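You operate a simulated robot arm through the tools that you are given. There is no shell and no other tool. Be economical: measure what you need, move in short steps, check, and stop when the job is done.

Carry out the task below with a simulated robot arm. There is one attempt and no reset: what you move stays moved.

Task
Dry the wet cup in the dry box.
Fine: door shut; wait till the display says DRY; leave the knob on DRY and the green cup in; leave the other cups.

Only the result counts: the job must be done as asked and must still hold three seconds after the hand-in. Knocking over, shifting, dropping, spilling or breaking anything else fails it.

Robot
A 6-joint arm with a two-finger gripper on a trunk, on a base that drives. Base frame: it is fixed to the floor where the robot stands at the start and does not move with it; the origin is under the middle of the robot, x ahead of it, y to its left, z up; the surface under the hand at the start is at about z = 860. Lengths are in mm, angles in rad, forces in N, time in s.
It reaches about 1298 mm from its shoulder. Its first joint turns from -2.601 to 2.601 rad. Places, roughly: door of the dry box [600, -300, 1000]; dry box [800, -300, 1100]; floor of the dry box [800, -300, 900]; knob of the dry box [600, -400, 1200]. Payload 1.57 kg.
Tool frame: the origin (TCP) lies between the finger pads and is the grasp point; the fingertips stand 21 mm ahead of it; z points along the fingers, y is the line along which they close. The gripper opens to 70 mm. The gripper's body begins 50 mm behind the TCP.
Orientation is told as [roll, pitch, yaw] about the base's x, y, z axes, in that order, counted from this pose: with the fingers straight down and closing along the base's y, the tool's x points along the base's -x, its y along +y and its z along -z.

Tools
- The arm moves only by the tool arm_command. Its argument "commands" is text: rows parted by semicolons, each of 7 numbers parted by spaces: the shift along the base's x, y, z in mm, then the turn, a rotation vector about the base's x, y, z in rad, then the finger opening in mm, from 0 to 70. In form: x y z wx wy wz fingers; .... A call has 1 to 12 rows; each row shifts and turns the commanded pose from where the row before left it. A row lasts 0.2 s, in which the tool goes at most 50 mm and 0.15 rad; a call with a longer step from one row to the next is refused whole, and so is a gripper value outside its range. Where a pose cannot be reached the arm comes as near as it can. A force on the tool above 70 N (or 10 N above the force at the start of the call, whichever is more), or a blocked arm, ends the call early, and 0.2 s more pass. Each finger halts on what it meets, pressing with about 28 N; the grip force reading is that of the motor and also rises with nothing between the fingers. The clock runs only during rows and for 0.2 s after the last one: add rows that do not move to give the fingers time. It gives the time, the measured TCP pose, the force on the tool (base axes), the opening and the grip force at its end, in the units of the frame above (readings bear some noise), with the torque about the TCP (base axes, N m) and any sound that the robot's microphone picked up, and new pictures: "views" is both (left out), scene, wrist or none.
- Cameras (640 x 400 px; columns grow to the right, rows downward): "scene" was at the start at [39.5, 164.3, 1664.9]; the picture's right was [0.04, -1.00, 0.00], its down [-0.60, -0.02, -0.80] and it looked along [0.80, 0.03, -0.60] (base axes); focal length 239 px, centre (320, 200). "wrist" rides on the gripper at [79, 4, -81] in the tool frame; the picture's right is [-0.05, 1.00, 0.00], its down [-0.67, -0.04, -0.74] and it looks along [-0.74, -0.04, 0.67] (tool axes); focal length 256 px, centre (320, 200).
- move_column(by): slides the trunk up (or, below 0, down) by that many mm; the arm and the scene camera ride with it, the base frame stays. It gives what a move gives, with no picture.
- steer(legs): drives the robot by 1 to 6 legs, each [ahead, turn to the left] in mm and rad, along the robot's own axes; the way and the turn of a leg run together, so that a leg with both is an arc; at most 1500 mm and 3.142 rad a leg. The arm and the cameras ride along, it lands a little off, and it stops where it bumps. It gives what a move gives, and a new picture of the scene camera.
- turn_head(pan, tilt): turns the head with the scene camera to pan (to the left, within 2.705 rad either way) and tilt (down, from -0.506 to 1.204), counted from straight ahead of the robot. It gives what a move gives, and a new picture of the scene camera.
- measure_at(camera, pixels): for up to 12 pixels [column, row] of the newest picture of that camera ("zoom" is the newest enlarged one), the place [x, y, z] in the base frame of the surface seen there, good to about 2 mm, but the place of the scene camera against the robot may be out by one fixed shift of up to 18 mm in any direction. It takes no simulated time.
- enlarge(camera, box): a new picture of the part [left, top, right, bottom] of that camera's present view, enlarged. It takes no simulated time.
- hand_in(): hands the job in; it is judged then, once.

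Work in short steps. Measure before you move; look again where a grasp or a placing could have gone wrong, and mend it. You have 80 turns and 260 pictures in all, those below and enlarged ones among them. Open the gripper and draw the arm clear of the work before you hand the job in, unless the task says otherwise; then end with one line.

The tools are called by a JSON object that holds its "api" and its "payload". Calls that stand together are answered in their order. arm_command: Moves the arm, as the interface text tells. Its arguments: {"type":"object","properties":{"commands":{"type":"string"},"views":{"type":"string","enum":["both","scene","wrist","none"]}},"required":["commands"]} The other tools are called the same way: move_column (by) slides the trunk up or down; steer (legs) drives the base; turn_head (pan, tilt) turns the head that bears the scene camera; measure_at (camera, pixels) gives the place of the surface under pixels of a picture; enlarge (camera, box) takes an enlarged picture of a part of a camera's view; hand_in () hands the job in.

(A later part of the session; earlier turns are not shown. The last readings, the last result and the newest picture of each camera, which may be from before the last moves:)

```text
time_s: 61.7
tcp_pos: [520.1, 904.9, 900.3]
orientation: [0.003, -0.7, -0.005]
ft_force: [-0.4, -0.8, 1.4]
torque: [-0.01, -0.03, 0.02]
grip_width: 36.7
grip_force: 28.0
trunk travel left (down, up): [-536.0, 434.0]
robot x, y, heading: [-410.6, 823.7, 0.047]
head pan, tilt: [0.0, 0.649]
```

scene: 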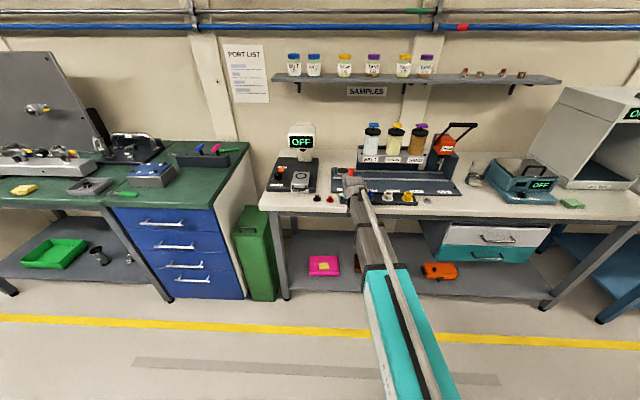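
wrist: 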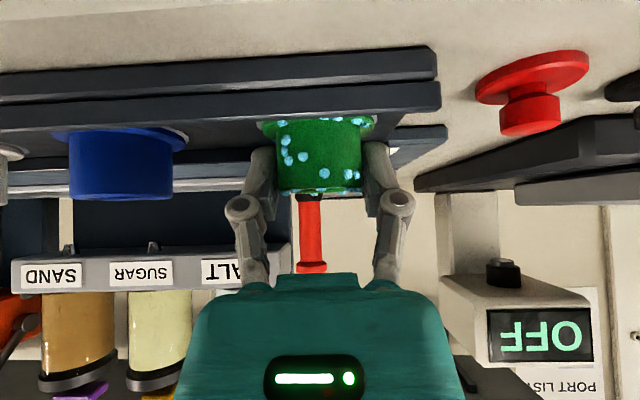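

Gripped at 36.7 mm. I lift with the trunk and check.

{"api": "move_column", "payload": {"by": 180}}

{"api": "arm_command", "payload": {"commands": "0 0 0 0 0 0 20"}}

```text
time_s: 63.7
tcp_pos: [520.8, 905.6, 1078.5]
orientation: [0.005, -0.7, -0.004]
ft_force: [0.3, 0.1, -0.8]
torque: [0.03, 0.01, 0.01]
grip_width: 37.0
grip_force: 27.7
trunk travel left (down, up): [-716.0, 254.0]
robot x, y, heading: [-409.6, 826.5, 0.048]
head pan, tilt: [0.0, 0.649]
```

```text
time_s: 64.1
tcp_pos: [520.2, 905.2, 1079.1]
orientation: [0.002, -0.699, -0.006]
ft_force: [-0.9, 0.3, -0.7]
torque: [0.03, -0.02, -0.04]
grip_width: 36.5
grip_force: 27.9
trunk travel left (down, up): [-716.0, 254.0]
robot x, y, heading: [-408.9, 826.2, 0.048]
head pan, tilt: [0.0, 0.649]
```

scene: 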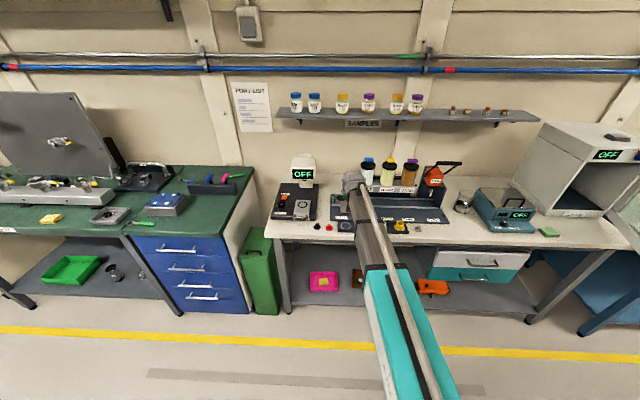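
wrist: 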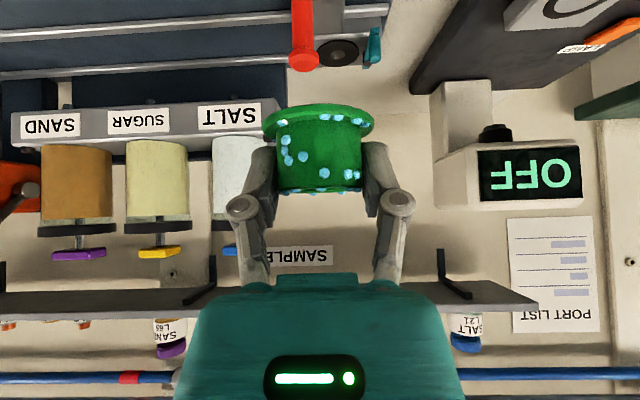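

The cup is held upright. I drive back the way I came: turn left, reverse about 890 mm and turn right, so the hand sweeps on the side away from the open door.

{"api": "steer", "payload": {"legs": [[0, 1.442], [-890, 0], [0, -1.49]]}}

```text
time_s: 80.5
tcp_pos: [428.4, -60.5, 1078.1]
orientation: [0.003, -0.7, -0.084]
ft_force: [0.6, 0.8, -0.2]
torque: [0.0, 0.0, 0.01]
grip_width: 36.7
grip_force: 28.1
trunk travel left (down, up): [-716.0, 254.0]
robot x, y, heading: [-500.4, -17.2, -0.023]
head pan, tilt: [0.0, 0.649]
```

scene: 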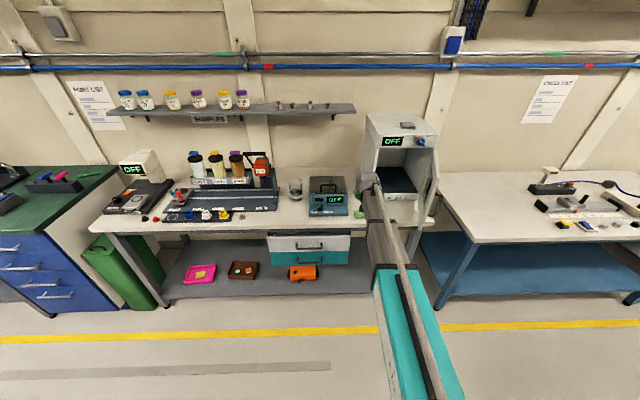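

I'm back before the box with the cup held. I enlarge and measure the box floor, sill and open door (scene shift about (+5,+12,+11)).

{"api": "enlarge", "payload": {"camera": "scene", "box": [340, 100, 468, 228]}}

{"api": "measure_at", "payload": {"camera": "scene", "pixels": [[395, 178], [402, 186], [405, 191], [388, 168], [410, 170], [427, 220], [435, 180], [436, 190], [390, 150], [418, 150], [393, 152], [400, 194]]}}

```text
3.12 times, centred on (404, 164) of scene
```

zoom: 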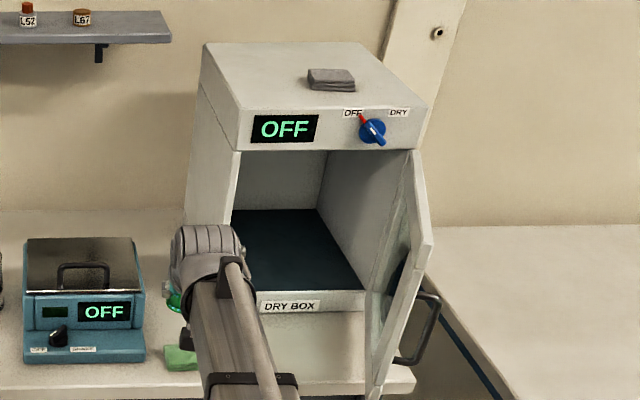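

```text
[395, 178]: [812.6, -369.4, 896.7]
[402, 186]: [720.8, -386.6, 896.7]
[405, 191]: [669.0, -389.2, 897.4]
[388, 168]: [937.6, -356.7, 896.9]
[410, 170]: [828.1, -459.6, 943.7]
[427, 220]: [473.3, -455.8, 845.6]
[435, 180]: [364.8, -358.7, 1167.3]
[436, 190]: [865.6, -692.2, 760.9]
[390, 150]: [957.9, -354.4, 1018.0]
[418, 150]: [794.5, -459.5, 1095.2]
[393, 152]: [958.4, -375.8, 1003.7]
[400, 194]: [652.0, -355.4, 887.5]
```

The floor is at about z 908 true, the opening spans y -447…-200 and the door edge is at about (370,-347). I shift the hand to y ≈ -205, lower the trunk so the cup's bottom is about 935, and drive ahead 170.

{"api": "arm_command", "payload": {"commands": "0 -48 0 0 0 0 20; 0 -48 0 0 0 0 20; 0 -49 0 0 0 0 20; 0 0 0 0 0 0 20", "views": "none"}}

{"api": "move_column", "payload": {"by": -113}}

{"api": "steer", "payload": {"legs": [[170, 0.0]]}}

```text
time_s: 81.5
tcp_pos: [428.5, -209.1, 1078.4]
orientation: [0.006, -0.7, -0.084]
ft_force: [-0.2, 1.0, -1.0]
torque: [-0.01, -0.03, -0.01]
grip_width: 36.8
grip_force: 28.0
trunk travel left (down, up): [-716.0, 254.0]
robot x, y, heading: [-504.0, -20.0, -0.03]
head pan, tilt: [0.0, 0.649]
```

```text
time_s: 82.9
tcp_pos: [428.4, -207.8, 965.7]
orientation: [0.005, -0.7, -0.085]
ft_force: [0.5, 0.4, -0.5]
torque: [0.01, 0.0, -0.01]
grip_width: 36.7
grip_force: 28.1
trunk travel left (down, up): [-603.0, 367.0]
robot x, y, heading: [-500.5, -24.2, -0.029]
head pan, tilt: [0.0, 0.649]
```

```text
time_s: 84.6
tcp_pos: [599.4, -211.7, 965.5]
orientation: [0.003, -0.7, -0.083]
ft_force: [-0.7, 1.3, -0.7]
torque: [0.0, 0.01, 0.0]
grip_width: 37.0
grip_force: 28.1
trunk travel left (down, up): [-603.0, 367.0]
robot x, y, heading: [-329.8, -24.3, -0.026]
head pan, tilt: [0.0, 0.649]
```

scene: 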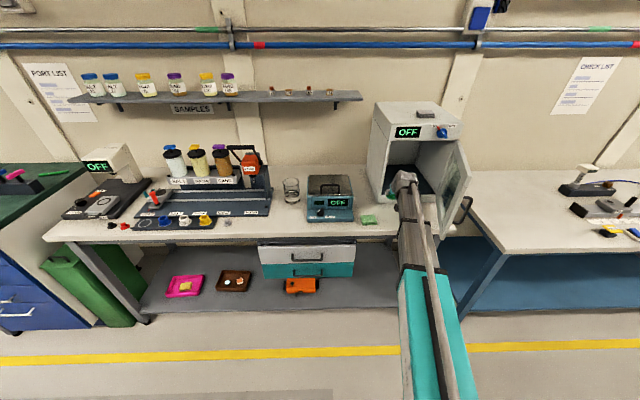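

The hand is at (599,-212), just before the box. I shift it to y ≈ -290 in front of the opening and look.

{"api": "arm_command", "payload": {"commands": "0 -40 0 0 0 0.04 20; 0 -40 0 0 0 0.04 20; 0 0 0 0 0 0 20"}}

```text
time_s: 85.4
tcp_pos: [599.9, -294.4, 965.6]
orientation: [0.005, -0.7, -0.004]
ft_force: [0.3, 0.1, -0.2]
torque: [-0.01, 0.03, 0.02]
grip_width: 36.8
grip_force: 28.1
trunk travel left (down, up): [-603.0, 367.0]
robot x, y, heading: [-329.6, -27.0, -0.028]
head pan, tilt: [0.0, 0.649]
```

scene: 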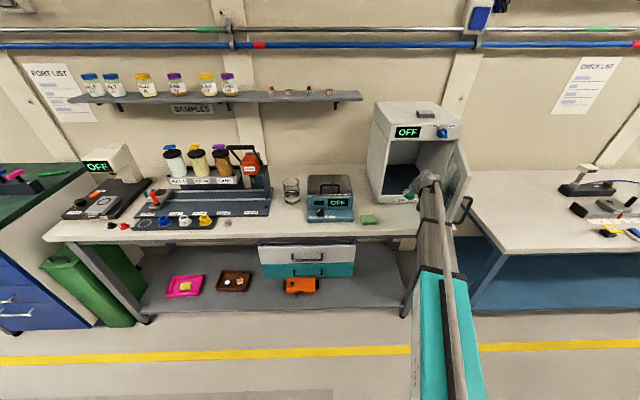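
wrist: 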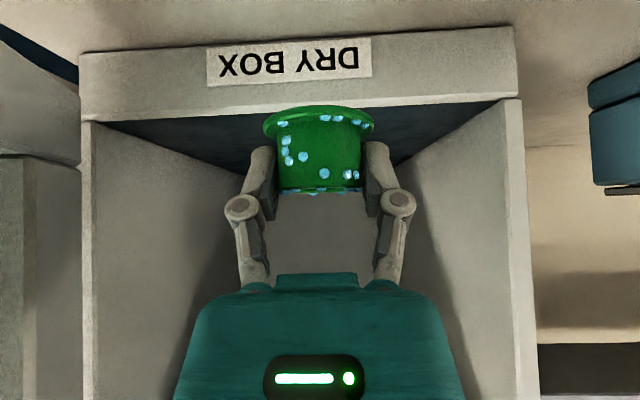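

Good view: the opening lies ahead, its sill at row 110 and its walls at columns 95 and 505. I measure sill, floor and walls with the wrist camera.

{"api": "measure_at", "payload": {"camera": "wrist", "pixels": [[180, 115], [450, 108], [210, 140], [420, 130], [92, 150], [510, 150], [90, 350], [530, 350], [320, 240], [300, 38]]}}

```text
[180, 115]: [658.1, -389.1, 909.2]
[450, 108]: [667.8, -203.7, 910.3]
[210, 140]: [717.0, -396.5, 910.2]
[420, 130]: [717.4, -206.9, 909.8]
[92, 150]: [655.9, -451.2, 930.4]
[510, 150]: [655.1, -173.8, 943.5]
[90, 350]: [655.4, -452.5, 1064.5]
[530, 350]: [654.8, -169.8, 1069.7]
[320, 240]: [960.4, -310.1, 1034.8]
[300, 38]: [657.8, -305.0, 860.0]
```

The floor is z 910 and the front is x 656. I go in to x ≈ 730 at y ≈ -306, cup bottom about 26 mm above the floor.

{"api": "arm_command", "payload": {"commands": "32 -4 0 0 0 0 20; 33 -4 0 0 0 0 20; 33 -4 0 0 0 0 20; 33 0 0 0 0 0 20; 0 0 0 0 0 0 20"}}

```text
time_s: 86.6
tcp_pos: [732.1, -303.0, 964.1]
orientation: [0.002, -0.7, -0.003]
ft_force: [0.2, 0.6, -1.2]
torque: [-0.03, 0.0, -0.01]
grip_width: 36.9
grip_force: 27.6
trunk travel left (down, up): [-603.0, 367.0]
robot x, y, heading: [-330.2, -27.7, -0.024]
head pan, tilt: [0.0, 0.649]
```

scene: 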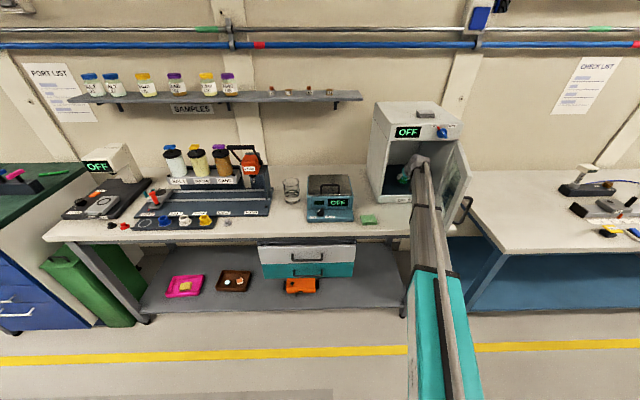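
wrist: 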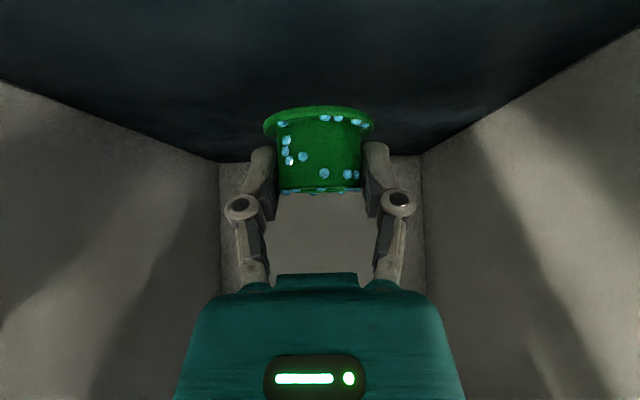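

Inside without contact. I lower in small steps, watching the force.

{"api": "arm_command", "payload": {"commands": "0 0 -10 0 0 0 20; 0 0 -8 0 0 0 20; 0 0 -3 0 0 0 20; 0 0 0 0 0 0 20", "views": "wrist"}}

```text
time_s: 87.6
tcp_pos: [732.3, -304.1, 965.7]
orientation: [0.002, -0.699, -0.004]
ft_force: [-0.1, 0.0, -0.3]
torque: [-0.05, 0.01, 0.0]
grip_width: 36.7
grip_force: 28.5
out of reach, approached as far as the arm can: row 1, 2
trunk travel left (down, up): [-603.0, 367.0]
robot x, y, heading: [-334.3, -25.5, -0.021]
head pan, tilt: [0.0, 0.649]
```

wrist: 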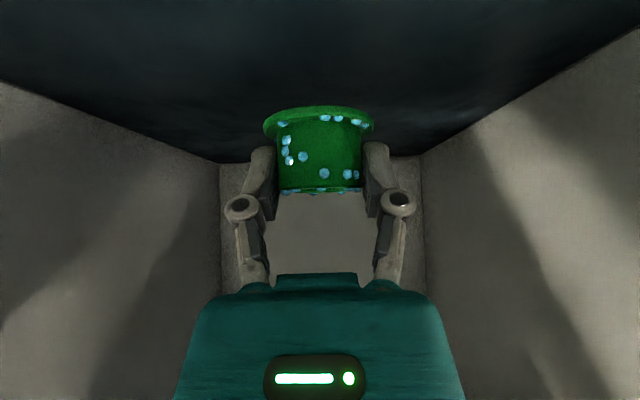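

The arm can't go lower itself, so I use the trunk: down 20 first.

{"api": "move_column", "payload": {"by": -20}}

{"api": "arm_command", "payload": {"commands": "0 0 0 0 0 0 20", "views": "wrist"}}

```text
time_s: 88.3
tcp_pos: [731.8, -303.6, 944.3]
orientation: [0.002, -0.701, -0.002]
ft_force: [-0.6, -0.6, -1.0]
torque: [-0.03, -0.02, -0.01]
grip_width: 36.9
grip_force: 28.0
trunk travel left (down, up): [-583.0, 387.0]
robot x, y, heading: [-331.3, -27.8, -0.03]
head pan, tilt: [0.0, 0.649]
```

```text
time_s: 88.7
tcp_pos: [732.0, -303.8, 944.6]
orientation: [0.004, -0.699, -0.004]
ft_force: [0.5, 0.2, -1.0]
torque: [0.02, -0.01, 0.03]
grip_width: 36.8
grip_force: 27.8
trunk travel left (down, up): [-583.0, 387.0]
robot x, y, heading: [-331.1, -24.3, -0.024]
head pan, tilt: [0.0, 0.649]
```

wrist: 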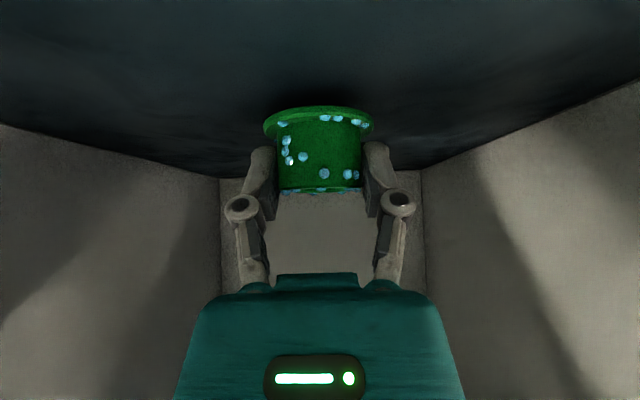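

No contact yet; I lower in 3 mm steps.

{"api": "move_column", "payload": {"by": -3}}

{"api": "move_column", "payload": {"by": -2}}

{"api": "arm_command", "payload": {"commands": "0 0 0 0 0 0 20", "views": "wrist"}}

```text
time_s: 89.2
tcp_pos: [731.6, -302.6, 941.6]
orientation: [0.004, -0.701, -0.004]
ft_force: [0.8, 0.2, 0.1]
torque: [-0.01, -0.02, -0.02]
grip_width: 36.7
grip_force: 27.5
trunk travel left (down, up): [-580.0, 390.0]
robot x, y, heading: [-327.4, -28.5, -0.023]
head pan, tilt: [0.0, 0.649]
```

```text
time_s: 89.7
tcp_pos: [731.1, -303.0, 939.7]
orientation: [0.006, -0.699, -0.003]
ft_force: [1.0, -1.2, -1.0]
torque: [0.01, 0.04, 0.01]
grip_width: 36.9
grip_force: 27.6
trunk travel left (down, up): [-578.0, 392.0]
robot x, y, heading: [-329.4, -27.6, -0.025]
head pan, tilt: [0.0, 0.649]
```

```text
time_s: 90.1
tcp_pos: [731.8, -303.2, 941.4]
orientation: [0.003, -0.7, -0.004]
ft_force: [-1.0, 0.9, -1.8]
torque: [0.0, 0.03, 0.02]
grip_width: 36.7
grip_force: 27.7
trunk travel left (down, up): [-578.0, 392.0]
robot x, y, heading: [-330.8, -26.5, -0.024]
head pan, tilt: [0.0, 0.649]
```

wrist: 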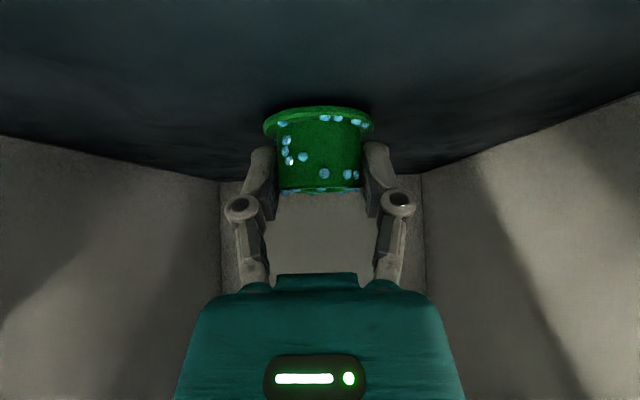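

{"api": "measure_at", "payload": {"camera": "wrist", "pixels": [[320, 110], [280, 122], [362, 122], [290, 105], [240, 110], [400, 110], [320, 185]]}}

{"api": "move_column", "payload": {"by": -2}}

```text
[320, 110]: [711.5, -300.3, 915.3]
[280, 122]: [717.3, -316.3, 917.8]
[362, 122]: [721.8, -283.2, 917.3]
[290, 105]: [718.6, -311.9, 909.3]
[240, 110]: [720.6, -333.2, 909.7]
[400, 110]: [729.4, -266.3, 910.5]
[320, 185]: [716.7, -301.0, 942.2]
```

```text
time_s: 90.6
tcp_pos: [731.2, -302.4, 938.0]
orientation: [0.004, -0.701, -0.003]
ft_force: [0.2, 0.4, -1.5]
torque: [0.0, 0.0, 0.02]
grip_width: 36.6
grip_force: 27.7
trunk travel left (down, up): [-576.0, 394.0]
robot x, y, heading: [-329.4, -25.4, -0.027]
head pan, tilt: [0.0, 0.649]
```

The flange top is at about 914 and its bottom nearly on the floor (910). I lower 2 mm more while watching for force.

{"api": "move_column", "payload": {"by": -1.5}}

{"api": "move_column", "payload": {"by": -1.5}}

```text
time_s: 91.1
tcp_pos: [731.2, -303.3, 937.3]
orientation: [0.003, -0.701, -0.005]
ft_force: [0.3, -0.2, 1.4]
torque: [-0.03, -0.03, 0.03]
grip_width: 36.7
grip_force: 28.1
trunk travel left (down, up): [-575.0, 395.0]
robot x, y, heading: [-331.2, -25.3, -0.028]
head pan, tilt: [0.0, 0.649]
```

```text
time_s: 91.7
tcp_pos: [730.9, -303.1, 936.4]
orientation: [0.004, -0.701, -0.004]
ft_force: [4.0, -1.2, 12.3]
torque: [-0.18, -0.2, 0.0]
grip_width: 36.9
grip_force: 27.8
trunk travel left (down, up): [-573.0, 397.0]
robot x, y, heading: [-328.8, -21.5, -0.027]
head pan, tilt: [0.0, 0.649]
```

Contact: 12 N upward at z 936.4, so the cup stands on the floor. I open the fingers.

{"api": "arm_command", "payload": {"commands": "0 0 0 0 0 0 45; 0 0 0 0 0 0 70; 0 0 0 0 0 0 70; 0 0 0 0 0 0 70; 0 0 0 0 0 0 70", "views": "wrist"}}

```text
time_s: 92.8
tcp_pos: [731.6, -303.4, 934.6]
orientation: [0.004, -0.701, -0.004]
ft_force: [-0.1, -0.1, -0.4]
torque: [-0.02, -0.03, 0.01]
grip_width: 69.8
grip_force: 0.1
trunk travel left (down, up): [-573.0, 397.0]
robot x, y, heading: [-331.3, -25.0, -0.029]
head pan, tilt: [0.0, 0.649]
```

wrist: 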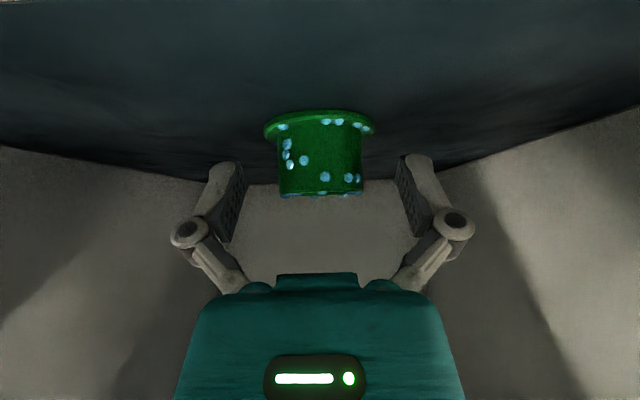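

The cup stands free. I withdraw straight back out.

{"api": "arm_command", "payload": {"commands": "-20 0 0 0 0 0 70; -35 0 0 0 0 0 70; -40 0 0 0 0 0 70; -40 0 0 0 0 0 70; 0 0 0 0 0 0 70"}}

```text
time_s: 94.0
tcp_pos: [598.3, -303.2, 936.3]
orientation: [0.003, -0.701, -0.004]
ft_force: [-0.6, 0.0, -0.5]
torque: [0.0, -0.01, -0.01]
grip_width: 69.8
grip_force: 0.0
trunk travel left (down, up): [-573.0, 397.0]
robot x, y, heading: [-331.1, -24.8, -0.025]
head pan, tilt: [0.0, 0.649]
```

scene: 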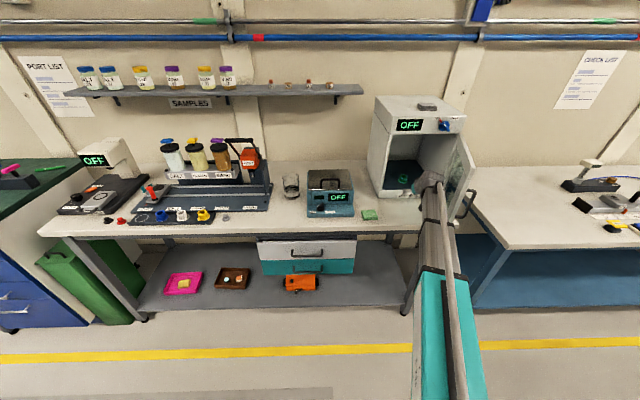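
wrist: 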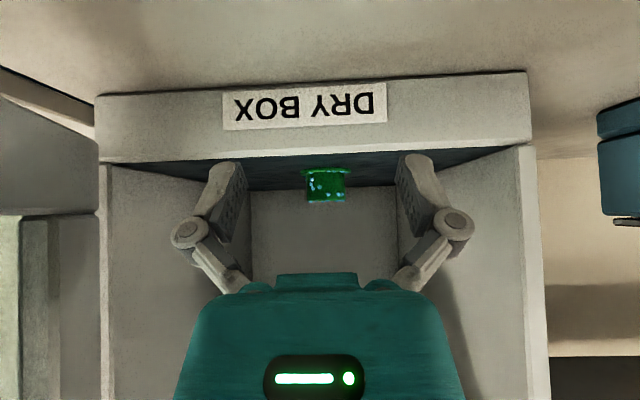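

The green cup stands upright in the box. Now for the door: I back off 270 mm, then will bring the level hand round to the outside of the door.

{"api": "steer", "payload": {"legs": [[-270, 0.03]]}}

{"api": "arm_command", "payload": {"commands": "-20 0 0 0 -0.1425 0 70; -20 0 0 0 -0.1425 0 70; -20 0 0 0 -0.1425 0 70; -20 0 0 0 -0.1425 0 70; -10 0 0 0 -0.1425 0 70; 0 0 0 0 -0.1425 0 70; 0 0 0 0 0 0 70"}}

```text
time_s: 96.2
tcp_pos: [340.2, -270.7, 935.9]
orientation: [0.003, -0.7, 0.028]
ft_force: [-0.3, -0.9, -0.9]
torque: [-0.02, -0.04, 0.02]
grip_width: 69.9
grip_force: 0.1
trunk travel left (down, up): [-573.0, 397.0]
robot x, y, heading: [-592.6, -25.1, 0.009]
head pan, tilt: [0.0, 0.649]
```

scene: 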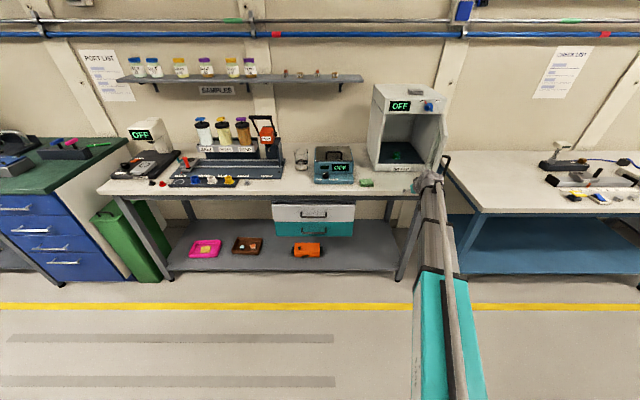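

```text
time_s: 97.8
tcp_pos: [250.4, -271.6, 1074.8]
orientation: [-0.872, -1.543, 0.893]
ft_force: [0.1, 0.0, -0.1]
torque: [-0.02, 0.02, -0.03]
grip_width: 70.0
grip_force: 0.0
out of reach, approached as far as the arm can: row 1, 2, 3, 4, 5, 6
trunk travel left (down, up): [-573.0, 397.0]
robot x, y, heading: [-594.0, -20.4, 0.006]
head pan, tilt: [0.0, 0.649]
```

scene: 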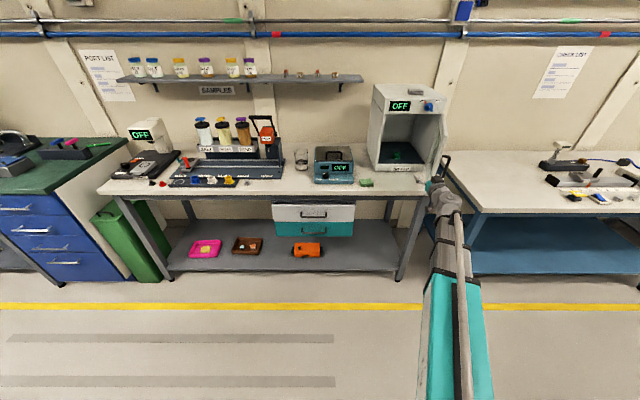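
wrist: 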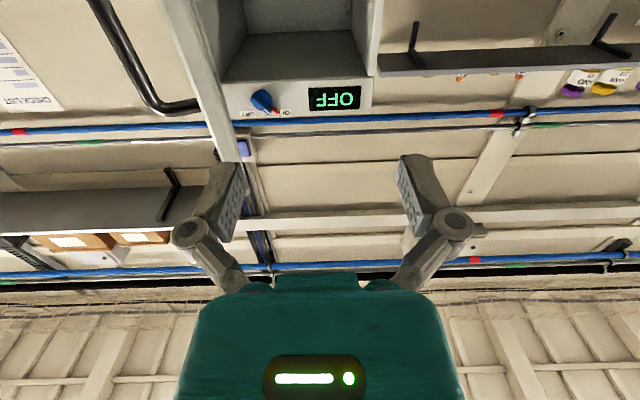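

The hand is level at z 1075. I lower the trunk to handle height and move right to y ≈ -500, staying clear of the handle (x ≥ 355).

{"api": "move_column", "payload": {"by": -28}}

{"api": "arm_command", "payload": {"commands": "0 -45 0 0 0 0 70; 0 -45 0 0 0 0 70; 0 -45 0 0 0 0 70; 0 -45 0 0 0 0 70; 0 -45 0 0 0 0 70; 0 0 0 0 0 0 70"}}

```text
time_s: 98.6
tcp_pos: [249.7, -270.9, 1046.2]
orientation: [-0.843, -1.543, 0.867]
ft_force: [-0.3, 0.4, 0.8]
torque: [0.02, -0.04, -0.01]
grip_width: 70.2
grip_force: 0.1
trunk travel left (down, up): [-545.0, 425.0]
robot x, y, heading: [-596.5, -26.0, 0.003]
head pan, tilt: [0.0, 0.649]
```

```text
time_s: 100.0
tcp_pos: [249.7, -495.6, 1046.7]
orientation: [-0.836, -1.542, 0.859]
ft_force: [0.4, 0.6, 0.1]
torque: [-0.01, -0.02, 0.03]
grip_width: 69.8
grip_force: 0.1
trunk travel left (down, up): [-545.0, 425.0]
robot x, y, heading: [-594.0, -24.0, -0.001]
head pan, tilt: [0.0, 0.649]
```

scene: 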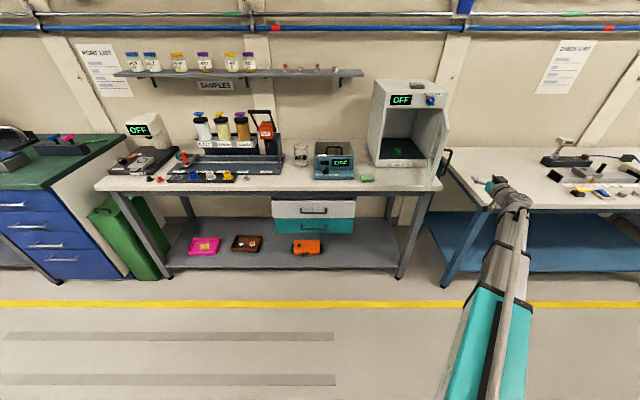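
wrist: 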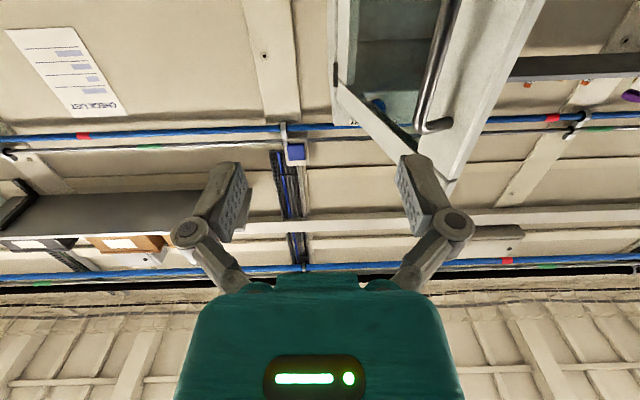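

The handle shows in the wrist view from (450,0) to (430,125). I measure it and the door face.

{"api": "measure_at", "payload": {"camera": "wrist", "pixels": [[446, 20], [436, 60], [424, 105], [418, 122], [475, 100], [455, 170], [340, 90], [400, 140]]}}

```text
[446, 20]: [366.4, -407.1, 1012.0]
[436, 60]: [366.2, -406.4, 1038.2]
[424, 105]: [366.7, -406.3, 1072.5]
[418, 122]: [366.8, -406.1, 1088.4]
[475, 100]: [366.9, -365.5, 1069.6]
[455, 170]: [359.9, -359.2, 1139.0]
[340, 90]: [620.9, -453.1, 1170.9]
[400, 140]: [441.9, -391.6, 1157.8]
```

The bar is at about (370,-403) with the door at about 1.2 rad. I turn the hand to yaw ≈ 1.2 while moving to a pre-grasp at (342,-476).

{"api": "arm_command", "payload": {"commands": "0 -4 0 0 0 0.13 70; 0 -4 0 0 0 0.13 70; 10 -2 0 0 0 0.13 70; 14 0 0 0 0 0.13 70; 14 0 0 0 0 0.13 70; 14 5 0 0 0 0.13 70; 14 8 0 0 0 0.13 70; 14 8 0 0 0 0.13 70; 12 8 0 0 0 0.13 70; 0 0 0 0 0 0 70"}}

```text
time_s: 102.2
tcp_pos: [343.5, -476.5, 1045.4]
orientation: [-0.832, -1.542, 2.023]
ft_force: [0.2, -0.8, -0.6]
torque: [0.01, 0.0, 0.0]
grip_width: 69.9
grip_force: 0.0
trunk travel left (down, up): [-545.0, 425.0]
robot x, y, heading: [-594.6, -21.3, -0.001]
head pan, tilt: [0.0, 0.649]
```

scene: 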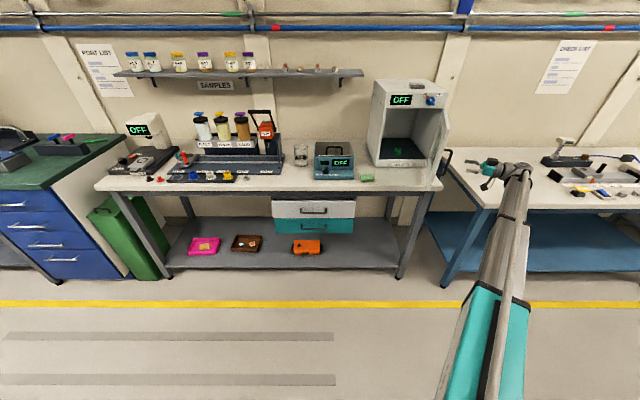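
wrist: 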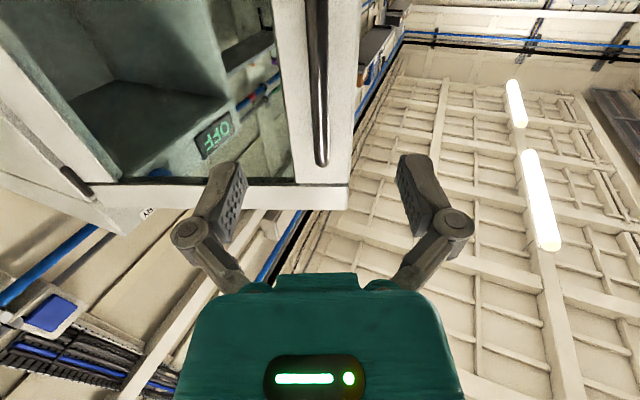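

The handle is centred between the fingers at (318,80). I approach and close.

{"api": "arm_command", "payload": {"commands": "9 24.5 0 0 0 0 70; 9 24.5 0 0 0 0 70; 8 23 0 0 0 0 70; 0 0 0 0 0 0 40; 0 0 0 0 0 0 0; 0 0 0 0 0 0 0; 0 0 0 0 0 0 0; 0 0 0 0 0 0 0", "views": "wrist"}}

```text
time_s: 104.0
tcp_pos: [370.9, -406.3, 1046.2]
orientation: [-0.827, -1.543, 2.016]
ft_force: [22.9, -5.8, 13.8]
torque: [0.25, 0.36, -0.06]
grip_width: 10.8
grip_force: 32.2
trunk travel left (down, up): [-545.0, 425.0]
robot x, y, heading: [-596.5, -27.6, 0.007]
head pan, tilt: [0.0, 0.649]
```

wrist: 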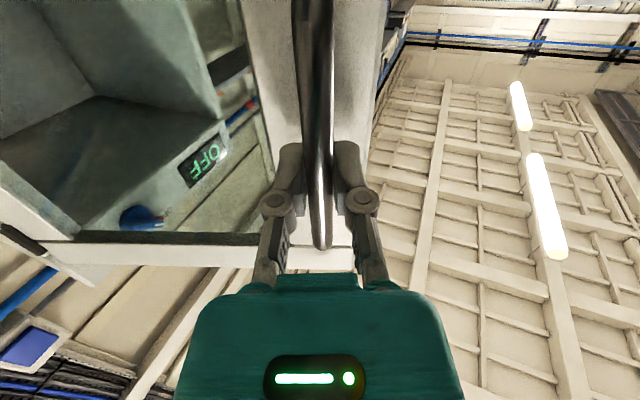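

The bar is gripped again. I swing the door shut along the reverse arc, first half.

{"api": "arm_command", "payload": {"commands": "6.9 25.7 0 0 0 -0.1 0; 9.4 24.9 0 0 0 -0.1 0; 11.8 23.9 0 0 0 -0.1 0; 14.2 22.6 0 0 0 -0.1 0; 16.4 21 0 0 0 -0.1 0; 18.4 19.3 0 0 0 -0.1 0", "views": "scene"}}

```text
time_s: 105.4
tcp_pos: [445.7, -267.8, 1045.6]
orientation: [-0.785, -1.542, 1.381]
ft_force: [8.2, -7.8, 6.9]
torque: [0.68, -0.23, 0.06]
grip_width: 11.2
grip_force: 32.0
trunk travel left (down, up): [-545.0, 425.0]
robot x, y, heading: [-597.0, -23.5, 0.001]
head pan, tilt: [0.0, 0.649]
```

scene: 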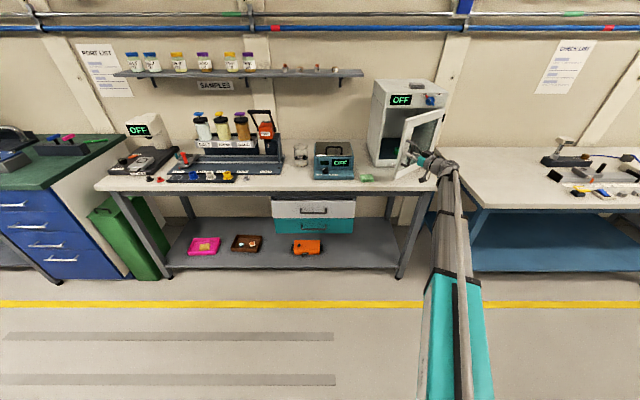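

The door follows well. Second half of the arc.

{"api": "arm_command", "payload": {"commands": "20.2 17.3 0 0 0 -0.1 0; 21.9 15.3 0 0 0 -0.1 0; 23.2 13 0 0 0 -0.1 0; 24.5 10.6 0 0 0 -0.1 0; 25.4 8.1 0 0 0 -0.1 0; 20 4 0 0 0 -0.08 0"}}

```text
time_s: 106.8
tcp_pos: [583.3, -195.7, 1044.5]
orientation: [-0.84, -1.542, 0.855]
ft_force: [-2.9, 16.6, -6.7]
torque: [0.49, 0.32, 0.14]
grip_width: 11.0
grip_force: 32.1
trunk travel left (down, up): [-545.0, 425.0]
robot x, y, heading: [-595.2, -20.8, 0.003]
head pan, tilt: [0.0, 0.649]
```

scene: 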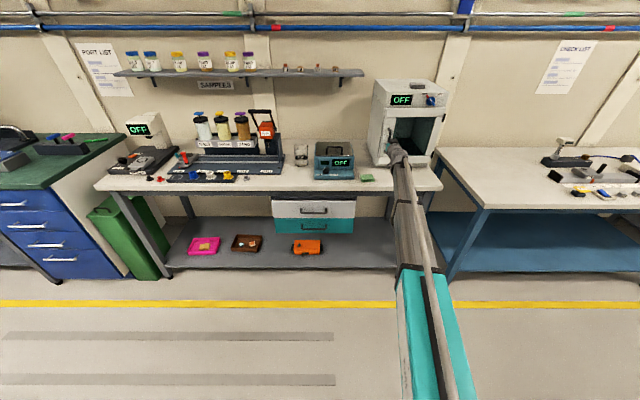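
wrist: 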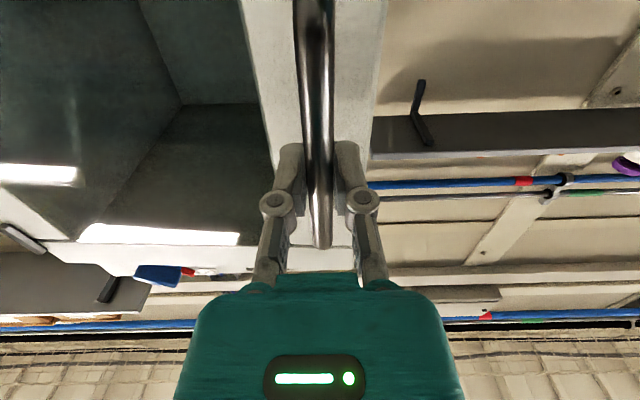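

TCP x is 583 versus about 597 when shut. I push on until it seats.

{"api": "arm_command", "payload": {"commands": "7 2 0 0 0 -0.01 0; 7 1 0 0 0 0 0; 4 0 0 0 0 0 0; 4 0 0 0 0 0 0; 0 0 0 0 0 0 0"}}

```text
time_s: 108.0
tcp_pos: [600.3, -192.0, 1047.3]
orientation: [-0.862, -1.54, 0.868]
ft_force: [-20.9, 20.4, -12.3]
torque: [0.52, 0.04, 0.02]
grip_width: 11.2
grip_force: 32.2
trunk travel left (down, up): [-545.0, 425.0]
robot x, y, heading: [-593.9, -24.7, 0.004]
head pan, tilt: [0.0, 0.649]
```

scene: 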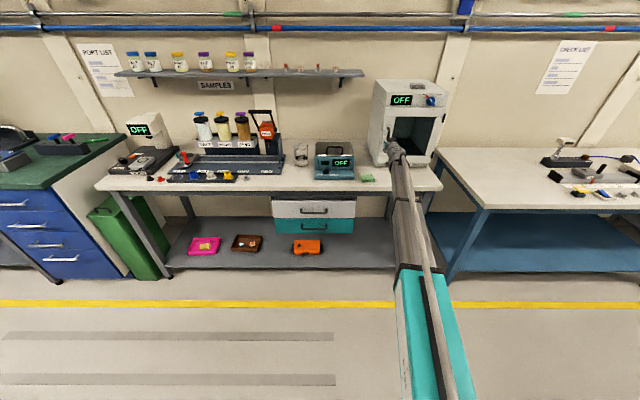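
wrist: 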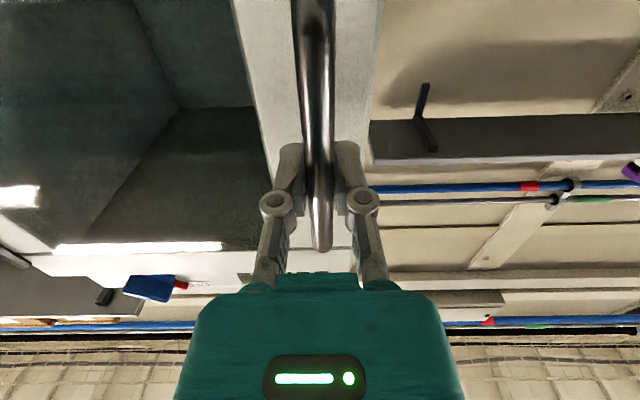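

It is seated, with 21 N of reaction at x 600. I release and withdraw, then check that the door stays shut.

{"api": "arm_command", "payload": {"commands": "0 0 0 0 0 0 40; 0 0 0 0 0 0 70; 0 0 0 0 0 0 70; -30 0 0 0 0 0 70; -40 0 0 0 0 0 70; -40 0 0 0 0 0 70; 0 0 0 0 0 0 70"}}

```text
time_s: 109.6
tcp_pos: [492.6, -197.7, 1046.2]
orientation: [-0.863, -1.542, 0.866]
ft_force: [1.1, -0.8, 0.5]
torque: [0.01, 0.01, 0.05]
grip_width: 70.0
grip_force: 0.2
trunk travel left (down, up): [-545.0, 425.0]
robot x, y, heading: [-595.9, -25.2, 0.004]
head pan, tilt: [0.0, 0.649]
```

scene: 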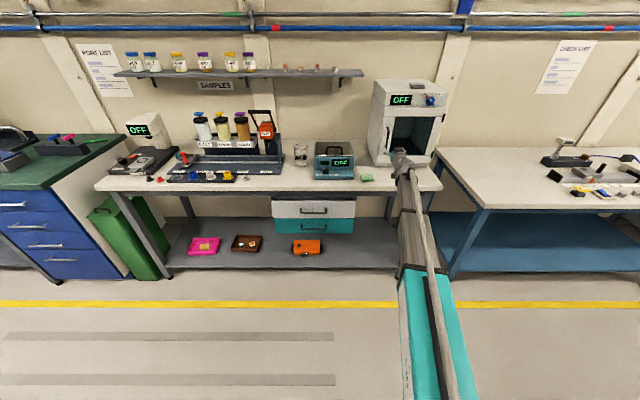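
wrist: 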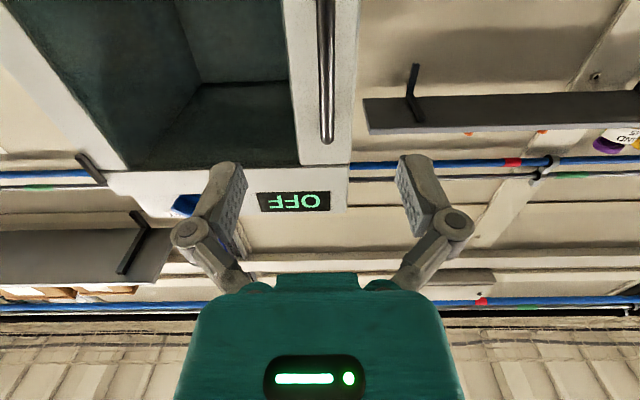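

The door stays shut. Next the knob: I raise the trunk 120 and move toward y ≈ -330 to see it well.

{"api": "move_column", "payload": {"by": 110}}

{"api": "arm_command", "payload": {"commands": "-5 -45 0 0 0 0 70; -5 -45 0 0 0 0 70; 0 -45 0 0 0 0 70; 0 -27 0 0 0 0 70; 0 0 0 0 0 0 70"}}

{"api": "enlarge", "payload": {"camera": "wrist", "box": [160, 0, 480, 200]}}

```text
time_s: 111.0
tcp_pos: [492.7, -196.9, 1156.6]
orientation: [-0.858, -1.543, 0.858]
ft_force: [0.0, 0.0, -1.0]
torque: [-0.01, 0.03, -0.01]
grip_width: 70.0
grip_force: 0.1
trunk travel left (down, up): [-655.0, 315.0]
robot x, y, heading: [-597.7, -22.7, 0.0]
head pan, tilt: [0.0, 0.649]
```

```text
time_s: 112.2
tcp_pos: [482.6, -360.9, 1156.4]
orientation: [-0.851, -1.543, 0.857]
ft_force: [-0.4, -0.9, 0.7]
torque: [0.03, 0.02, 0.01]
grip_width: 69.8
grip_force: 0.0
trunk travel left (down, up): [-655.0, 315.0]
robot x, y, heading: [-598.4, -22.7, 0.004]
head pan, tilt: [0.0, 0.649]
```

scene: 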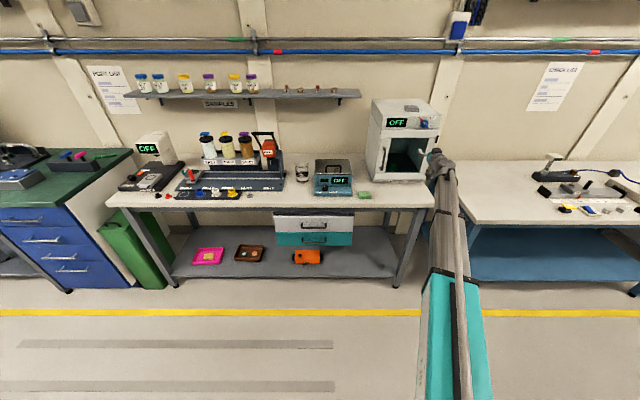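
wrist: 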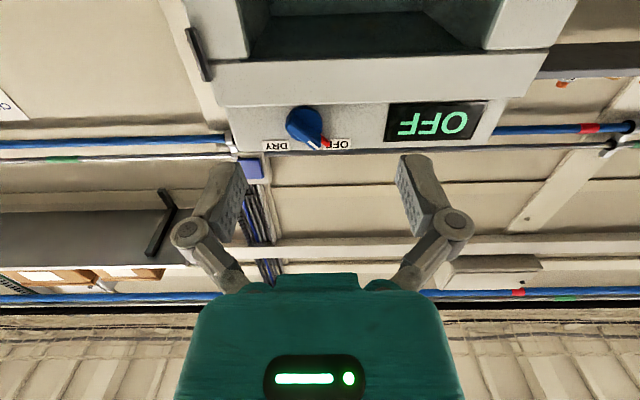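

```text
2.00 times, centred on (320, 100) of wrist
```

zoom: 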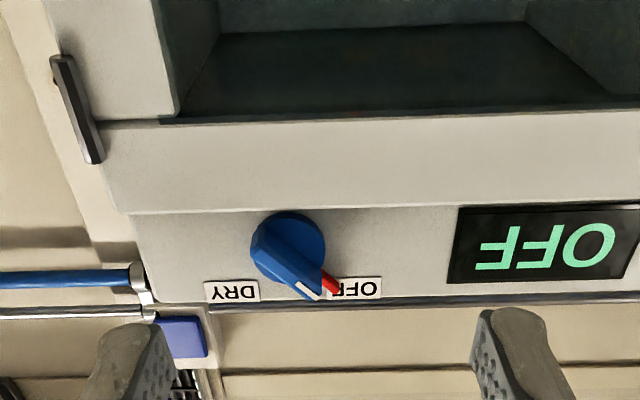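

The knob shows at (304,125) with its blade's white-marked tip toward OFF. I measure the knob disc, the blade and the labels.

{"api": "measure_at", "payload": {"camera": "zoom", "pixels": [[288, 245], [310, 290], [300, 262], [270, 240], [258, 250], [330, 283], [318, 235], [275, 220], [284, 262], [322, 270], [232, 291], [358, 288]]}}

{"api": "enlarge", "payload": {"camera": "scene", "box": [376, 90, 456, 140]}}

```text
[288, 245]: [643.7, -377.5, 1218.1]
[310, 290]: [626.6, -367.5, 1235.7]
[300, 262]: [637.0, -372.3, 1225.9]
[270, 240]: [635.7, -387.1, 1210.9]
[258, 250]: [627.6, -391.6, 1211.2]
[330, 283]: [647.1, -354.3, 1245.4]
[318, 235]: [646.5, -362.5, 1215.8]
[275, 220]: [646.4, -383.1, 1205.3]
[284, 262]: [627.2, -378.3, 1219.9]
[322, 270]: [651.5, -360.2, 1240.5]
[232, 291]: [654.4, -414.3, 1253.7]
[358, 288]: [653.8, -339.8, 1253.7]
```

```text
8.00 times, centred on (416, 115) of scene
```

zoom: 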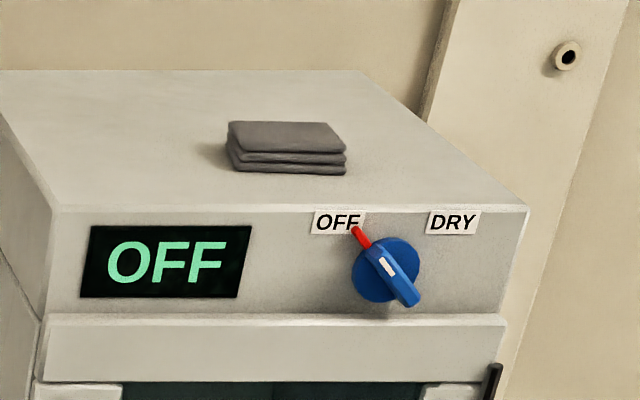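

The knob axis is at about y -377.5, z 1223. The blade lies at 45° toward upper left and fronts at x 627. I raise the trunk 67, roll the hand -0.785 to straddle the blade, and stage at x ≈ 560.

{"api": "move_column", "payload": {"by": 67}}

{"api": "arm_command", "payload": {"commands": "13 -3 0 -0.131 0 0 50; 13 -3 0 -0.131 0 0 50; 13 -3 0 -0.131 0 0 50; 13 -3 0 -0.131 0 0 50; 13 -3 0 -0.131 0 0 50; 13 -1.5 0 -0.13 0 0 50; 0 0 0 0 0 0 50"}}

```text
time_s: 113.2
tcp_pos: [483.7, -360.4, 1223.5]
orientation: [-0.847, -1.544, 0.85]
ft_force: [-0.2, 0.5, 1.7]
torque: [0.0, 0.01, 0.02]
grip_width: 70.2
grip_force: 0.1
trunk travel left (down, up): [-722.0, 248.0]
robot x, y, heading: [-595.9, -21.9, 0.004]
head pan, tilt: [0.0, 0.649]
```

```text
time_s: 114.8
tcp_pos: [560.6, -375.5, 1224.2]
orientation: [-1.551, -0.763, 1.546]
ft_force: [0.1, 0.8, -0.8]
torque: [-0.02, -0.01, -0.01]
grip_width: 50.2
grip_force: 0.1
trunk travel left (down, up): [-722.0, 248.0]
robot x, y, heading: [-593.2, -26.3, 0.004]
head pan, tilt: [0.0, 0.649]
```

scene: 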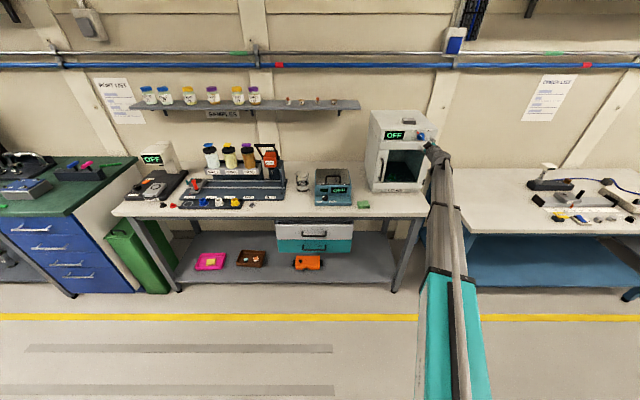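
wrist: 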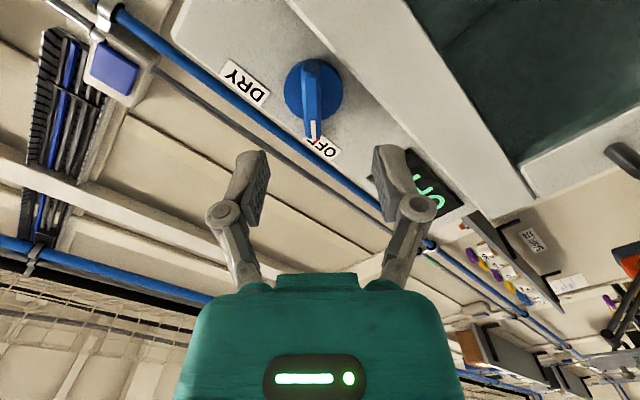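

The blade now stands upright in the picture between the fingers, at (313,100). I measure it again for centring.

{"api": "measure_at", "payload": {"camera": "wrist", "pixels": [[312, 70], [312, 90], [313, 115], [300, 90], [325, 90], [288, 88], [340, 95], [315, 138], [305, 90], [319, 90]]}}

```text
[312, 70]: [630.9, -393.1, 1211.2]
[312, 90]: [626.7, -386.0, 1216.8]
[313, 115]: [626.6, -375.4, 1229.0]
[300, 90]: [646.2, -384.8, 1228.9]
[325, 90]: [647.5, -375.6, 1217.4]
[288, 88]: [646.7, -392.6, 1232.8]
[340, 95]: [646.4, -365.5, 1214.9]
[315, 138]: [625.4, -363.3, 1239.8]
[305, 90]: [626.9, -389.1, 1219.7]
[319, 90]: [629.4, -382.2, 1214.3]
```

I adjust by -2.5 in y, advance 60 mm so the tips reach x ≈ 642, and close on the blade.

{"api": "arm_command", "payload": {"commands": "20 -2.5 0.3 0 0 0 50; 20 0 0 0 0 0 50; 20 0 0 0 0 0 50; 0 0 0 0 0 0 30; 0 0 0 0 0 0 0; 0 0 0 0 0 0 0; 0 0 0 0 0 0 0; 0 0 0 0 0 0 0"}}

```text
time_s: 116.7
tcp_pos: [621.9, -380.8, 1225.1]
orientation: [-1.552, -0.767, 1.543]
ft_force: [21.8, -11.0, 28.2]
torque: [0.42, -0.28, -0.39]
grip_width: 11.1
grip_force: 32.3
trunk travel left (down, up): [-722.0, 248.0]
robot x, y, heading: [-593.3, -26.9, 0.002]
head pan, tilt: [0.0, 0.649]
```

scene: 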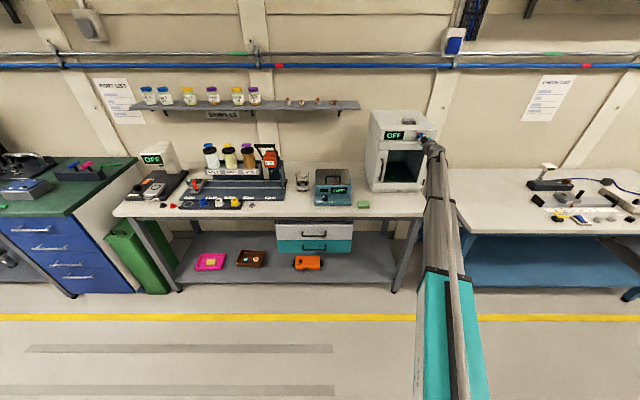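
wrist: 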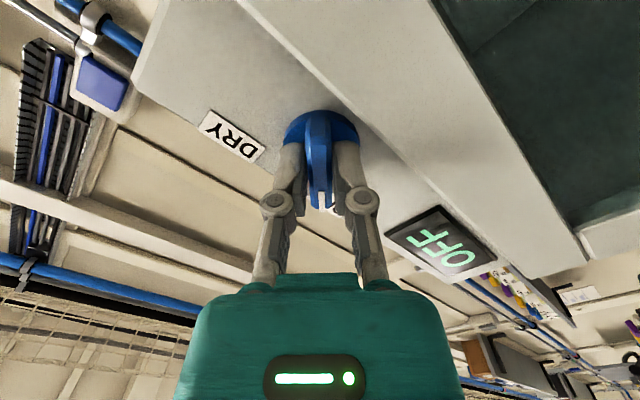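

The blade is gripped (11.1 mm). I ease the side load slightly and begin turning about +x (clockwise from the front).

{"api": "arm_command", "payload": {"commands": "0 -1 1.5 0 0 0 0; 0 0 0 0.12 0 0 0; 0 0 0 0.13 0 0 0; 0 0 0 0.13 0 0 0; 0 0 0 0.13 0 0 0"}}

```text
time_s: 117.8
tcp_pos: [620.4, -380.2, 1223.8]
orientation: [-1.514, -1.278, 1.514]
ft_force: [18.9, -13.3, 20.2]
torque: [0.09, -0.58, -0.12]
grip_width: 11.0
grip_force: 31.7
trunk travel left (down, up): [-722.0, 248.0]
robot x, y, heading: [-594.7, -26.8, 0.002]
head pan, tilt: [0.0, 0.649]
```

scene: 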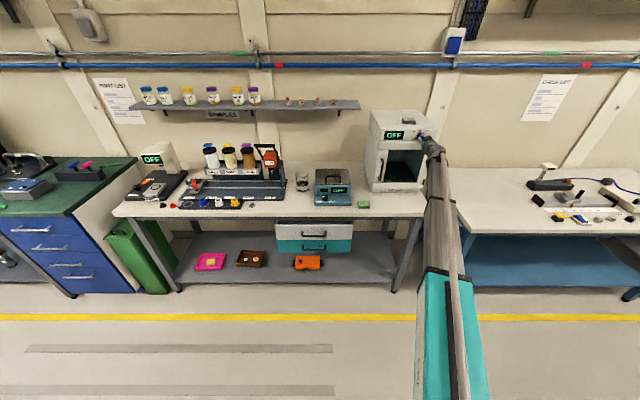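
wrist: 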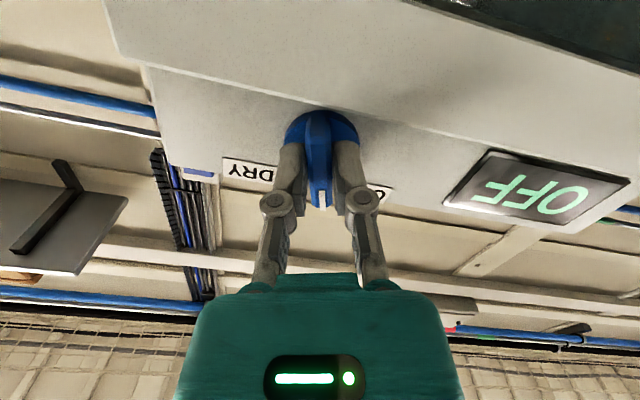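

The knob turns with the hand. I go on for about 1.06 rad more.

{"api": "arm_command", "payload": {"commands": "0 0 0 0.13 0 0 0; 0 0 0 0.13 0 0 0; 0 0 0 0.13 0 0 0; 0 0 0 0.13 0 0 0; 0 0 0 0.13 0 0 0; 0 0 0 0.13 0 0 0; 0 0 0 0.13 0 0 0; 0 0 0 0.13 0 0 0"}}

```text
time_s: 119.7
tcp_pos: [620.1, -378.9, 1224.2]
orientation: [1.554, -0.826, -1.541]
ft_force: [-14.0, 8.1, -17.5]
torque: [0.02, 0.0, -0.14]
grip_width: 11.2
grip_force: 32.3
trunk travel left (down, up): [-722.0, 248.0]
robot x, y, heading: [-591.7, -23.5, -0.0]
head pan, tilt: [0.0, 0.649]
```

scene: 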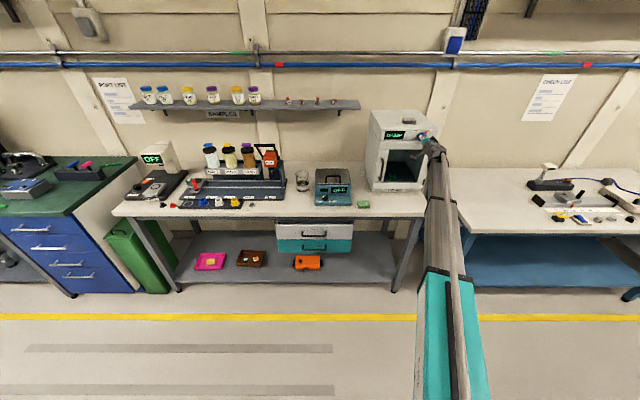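
wrist: 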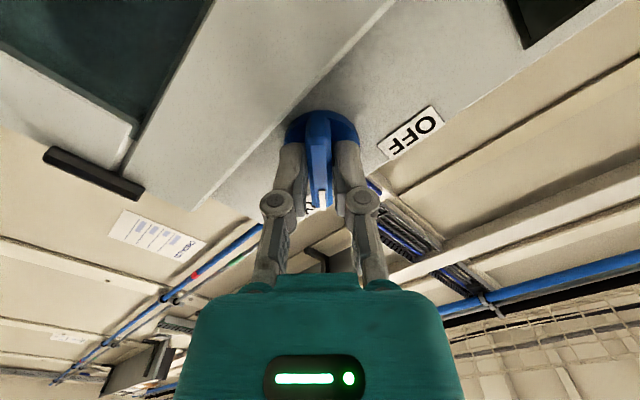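

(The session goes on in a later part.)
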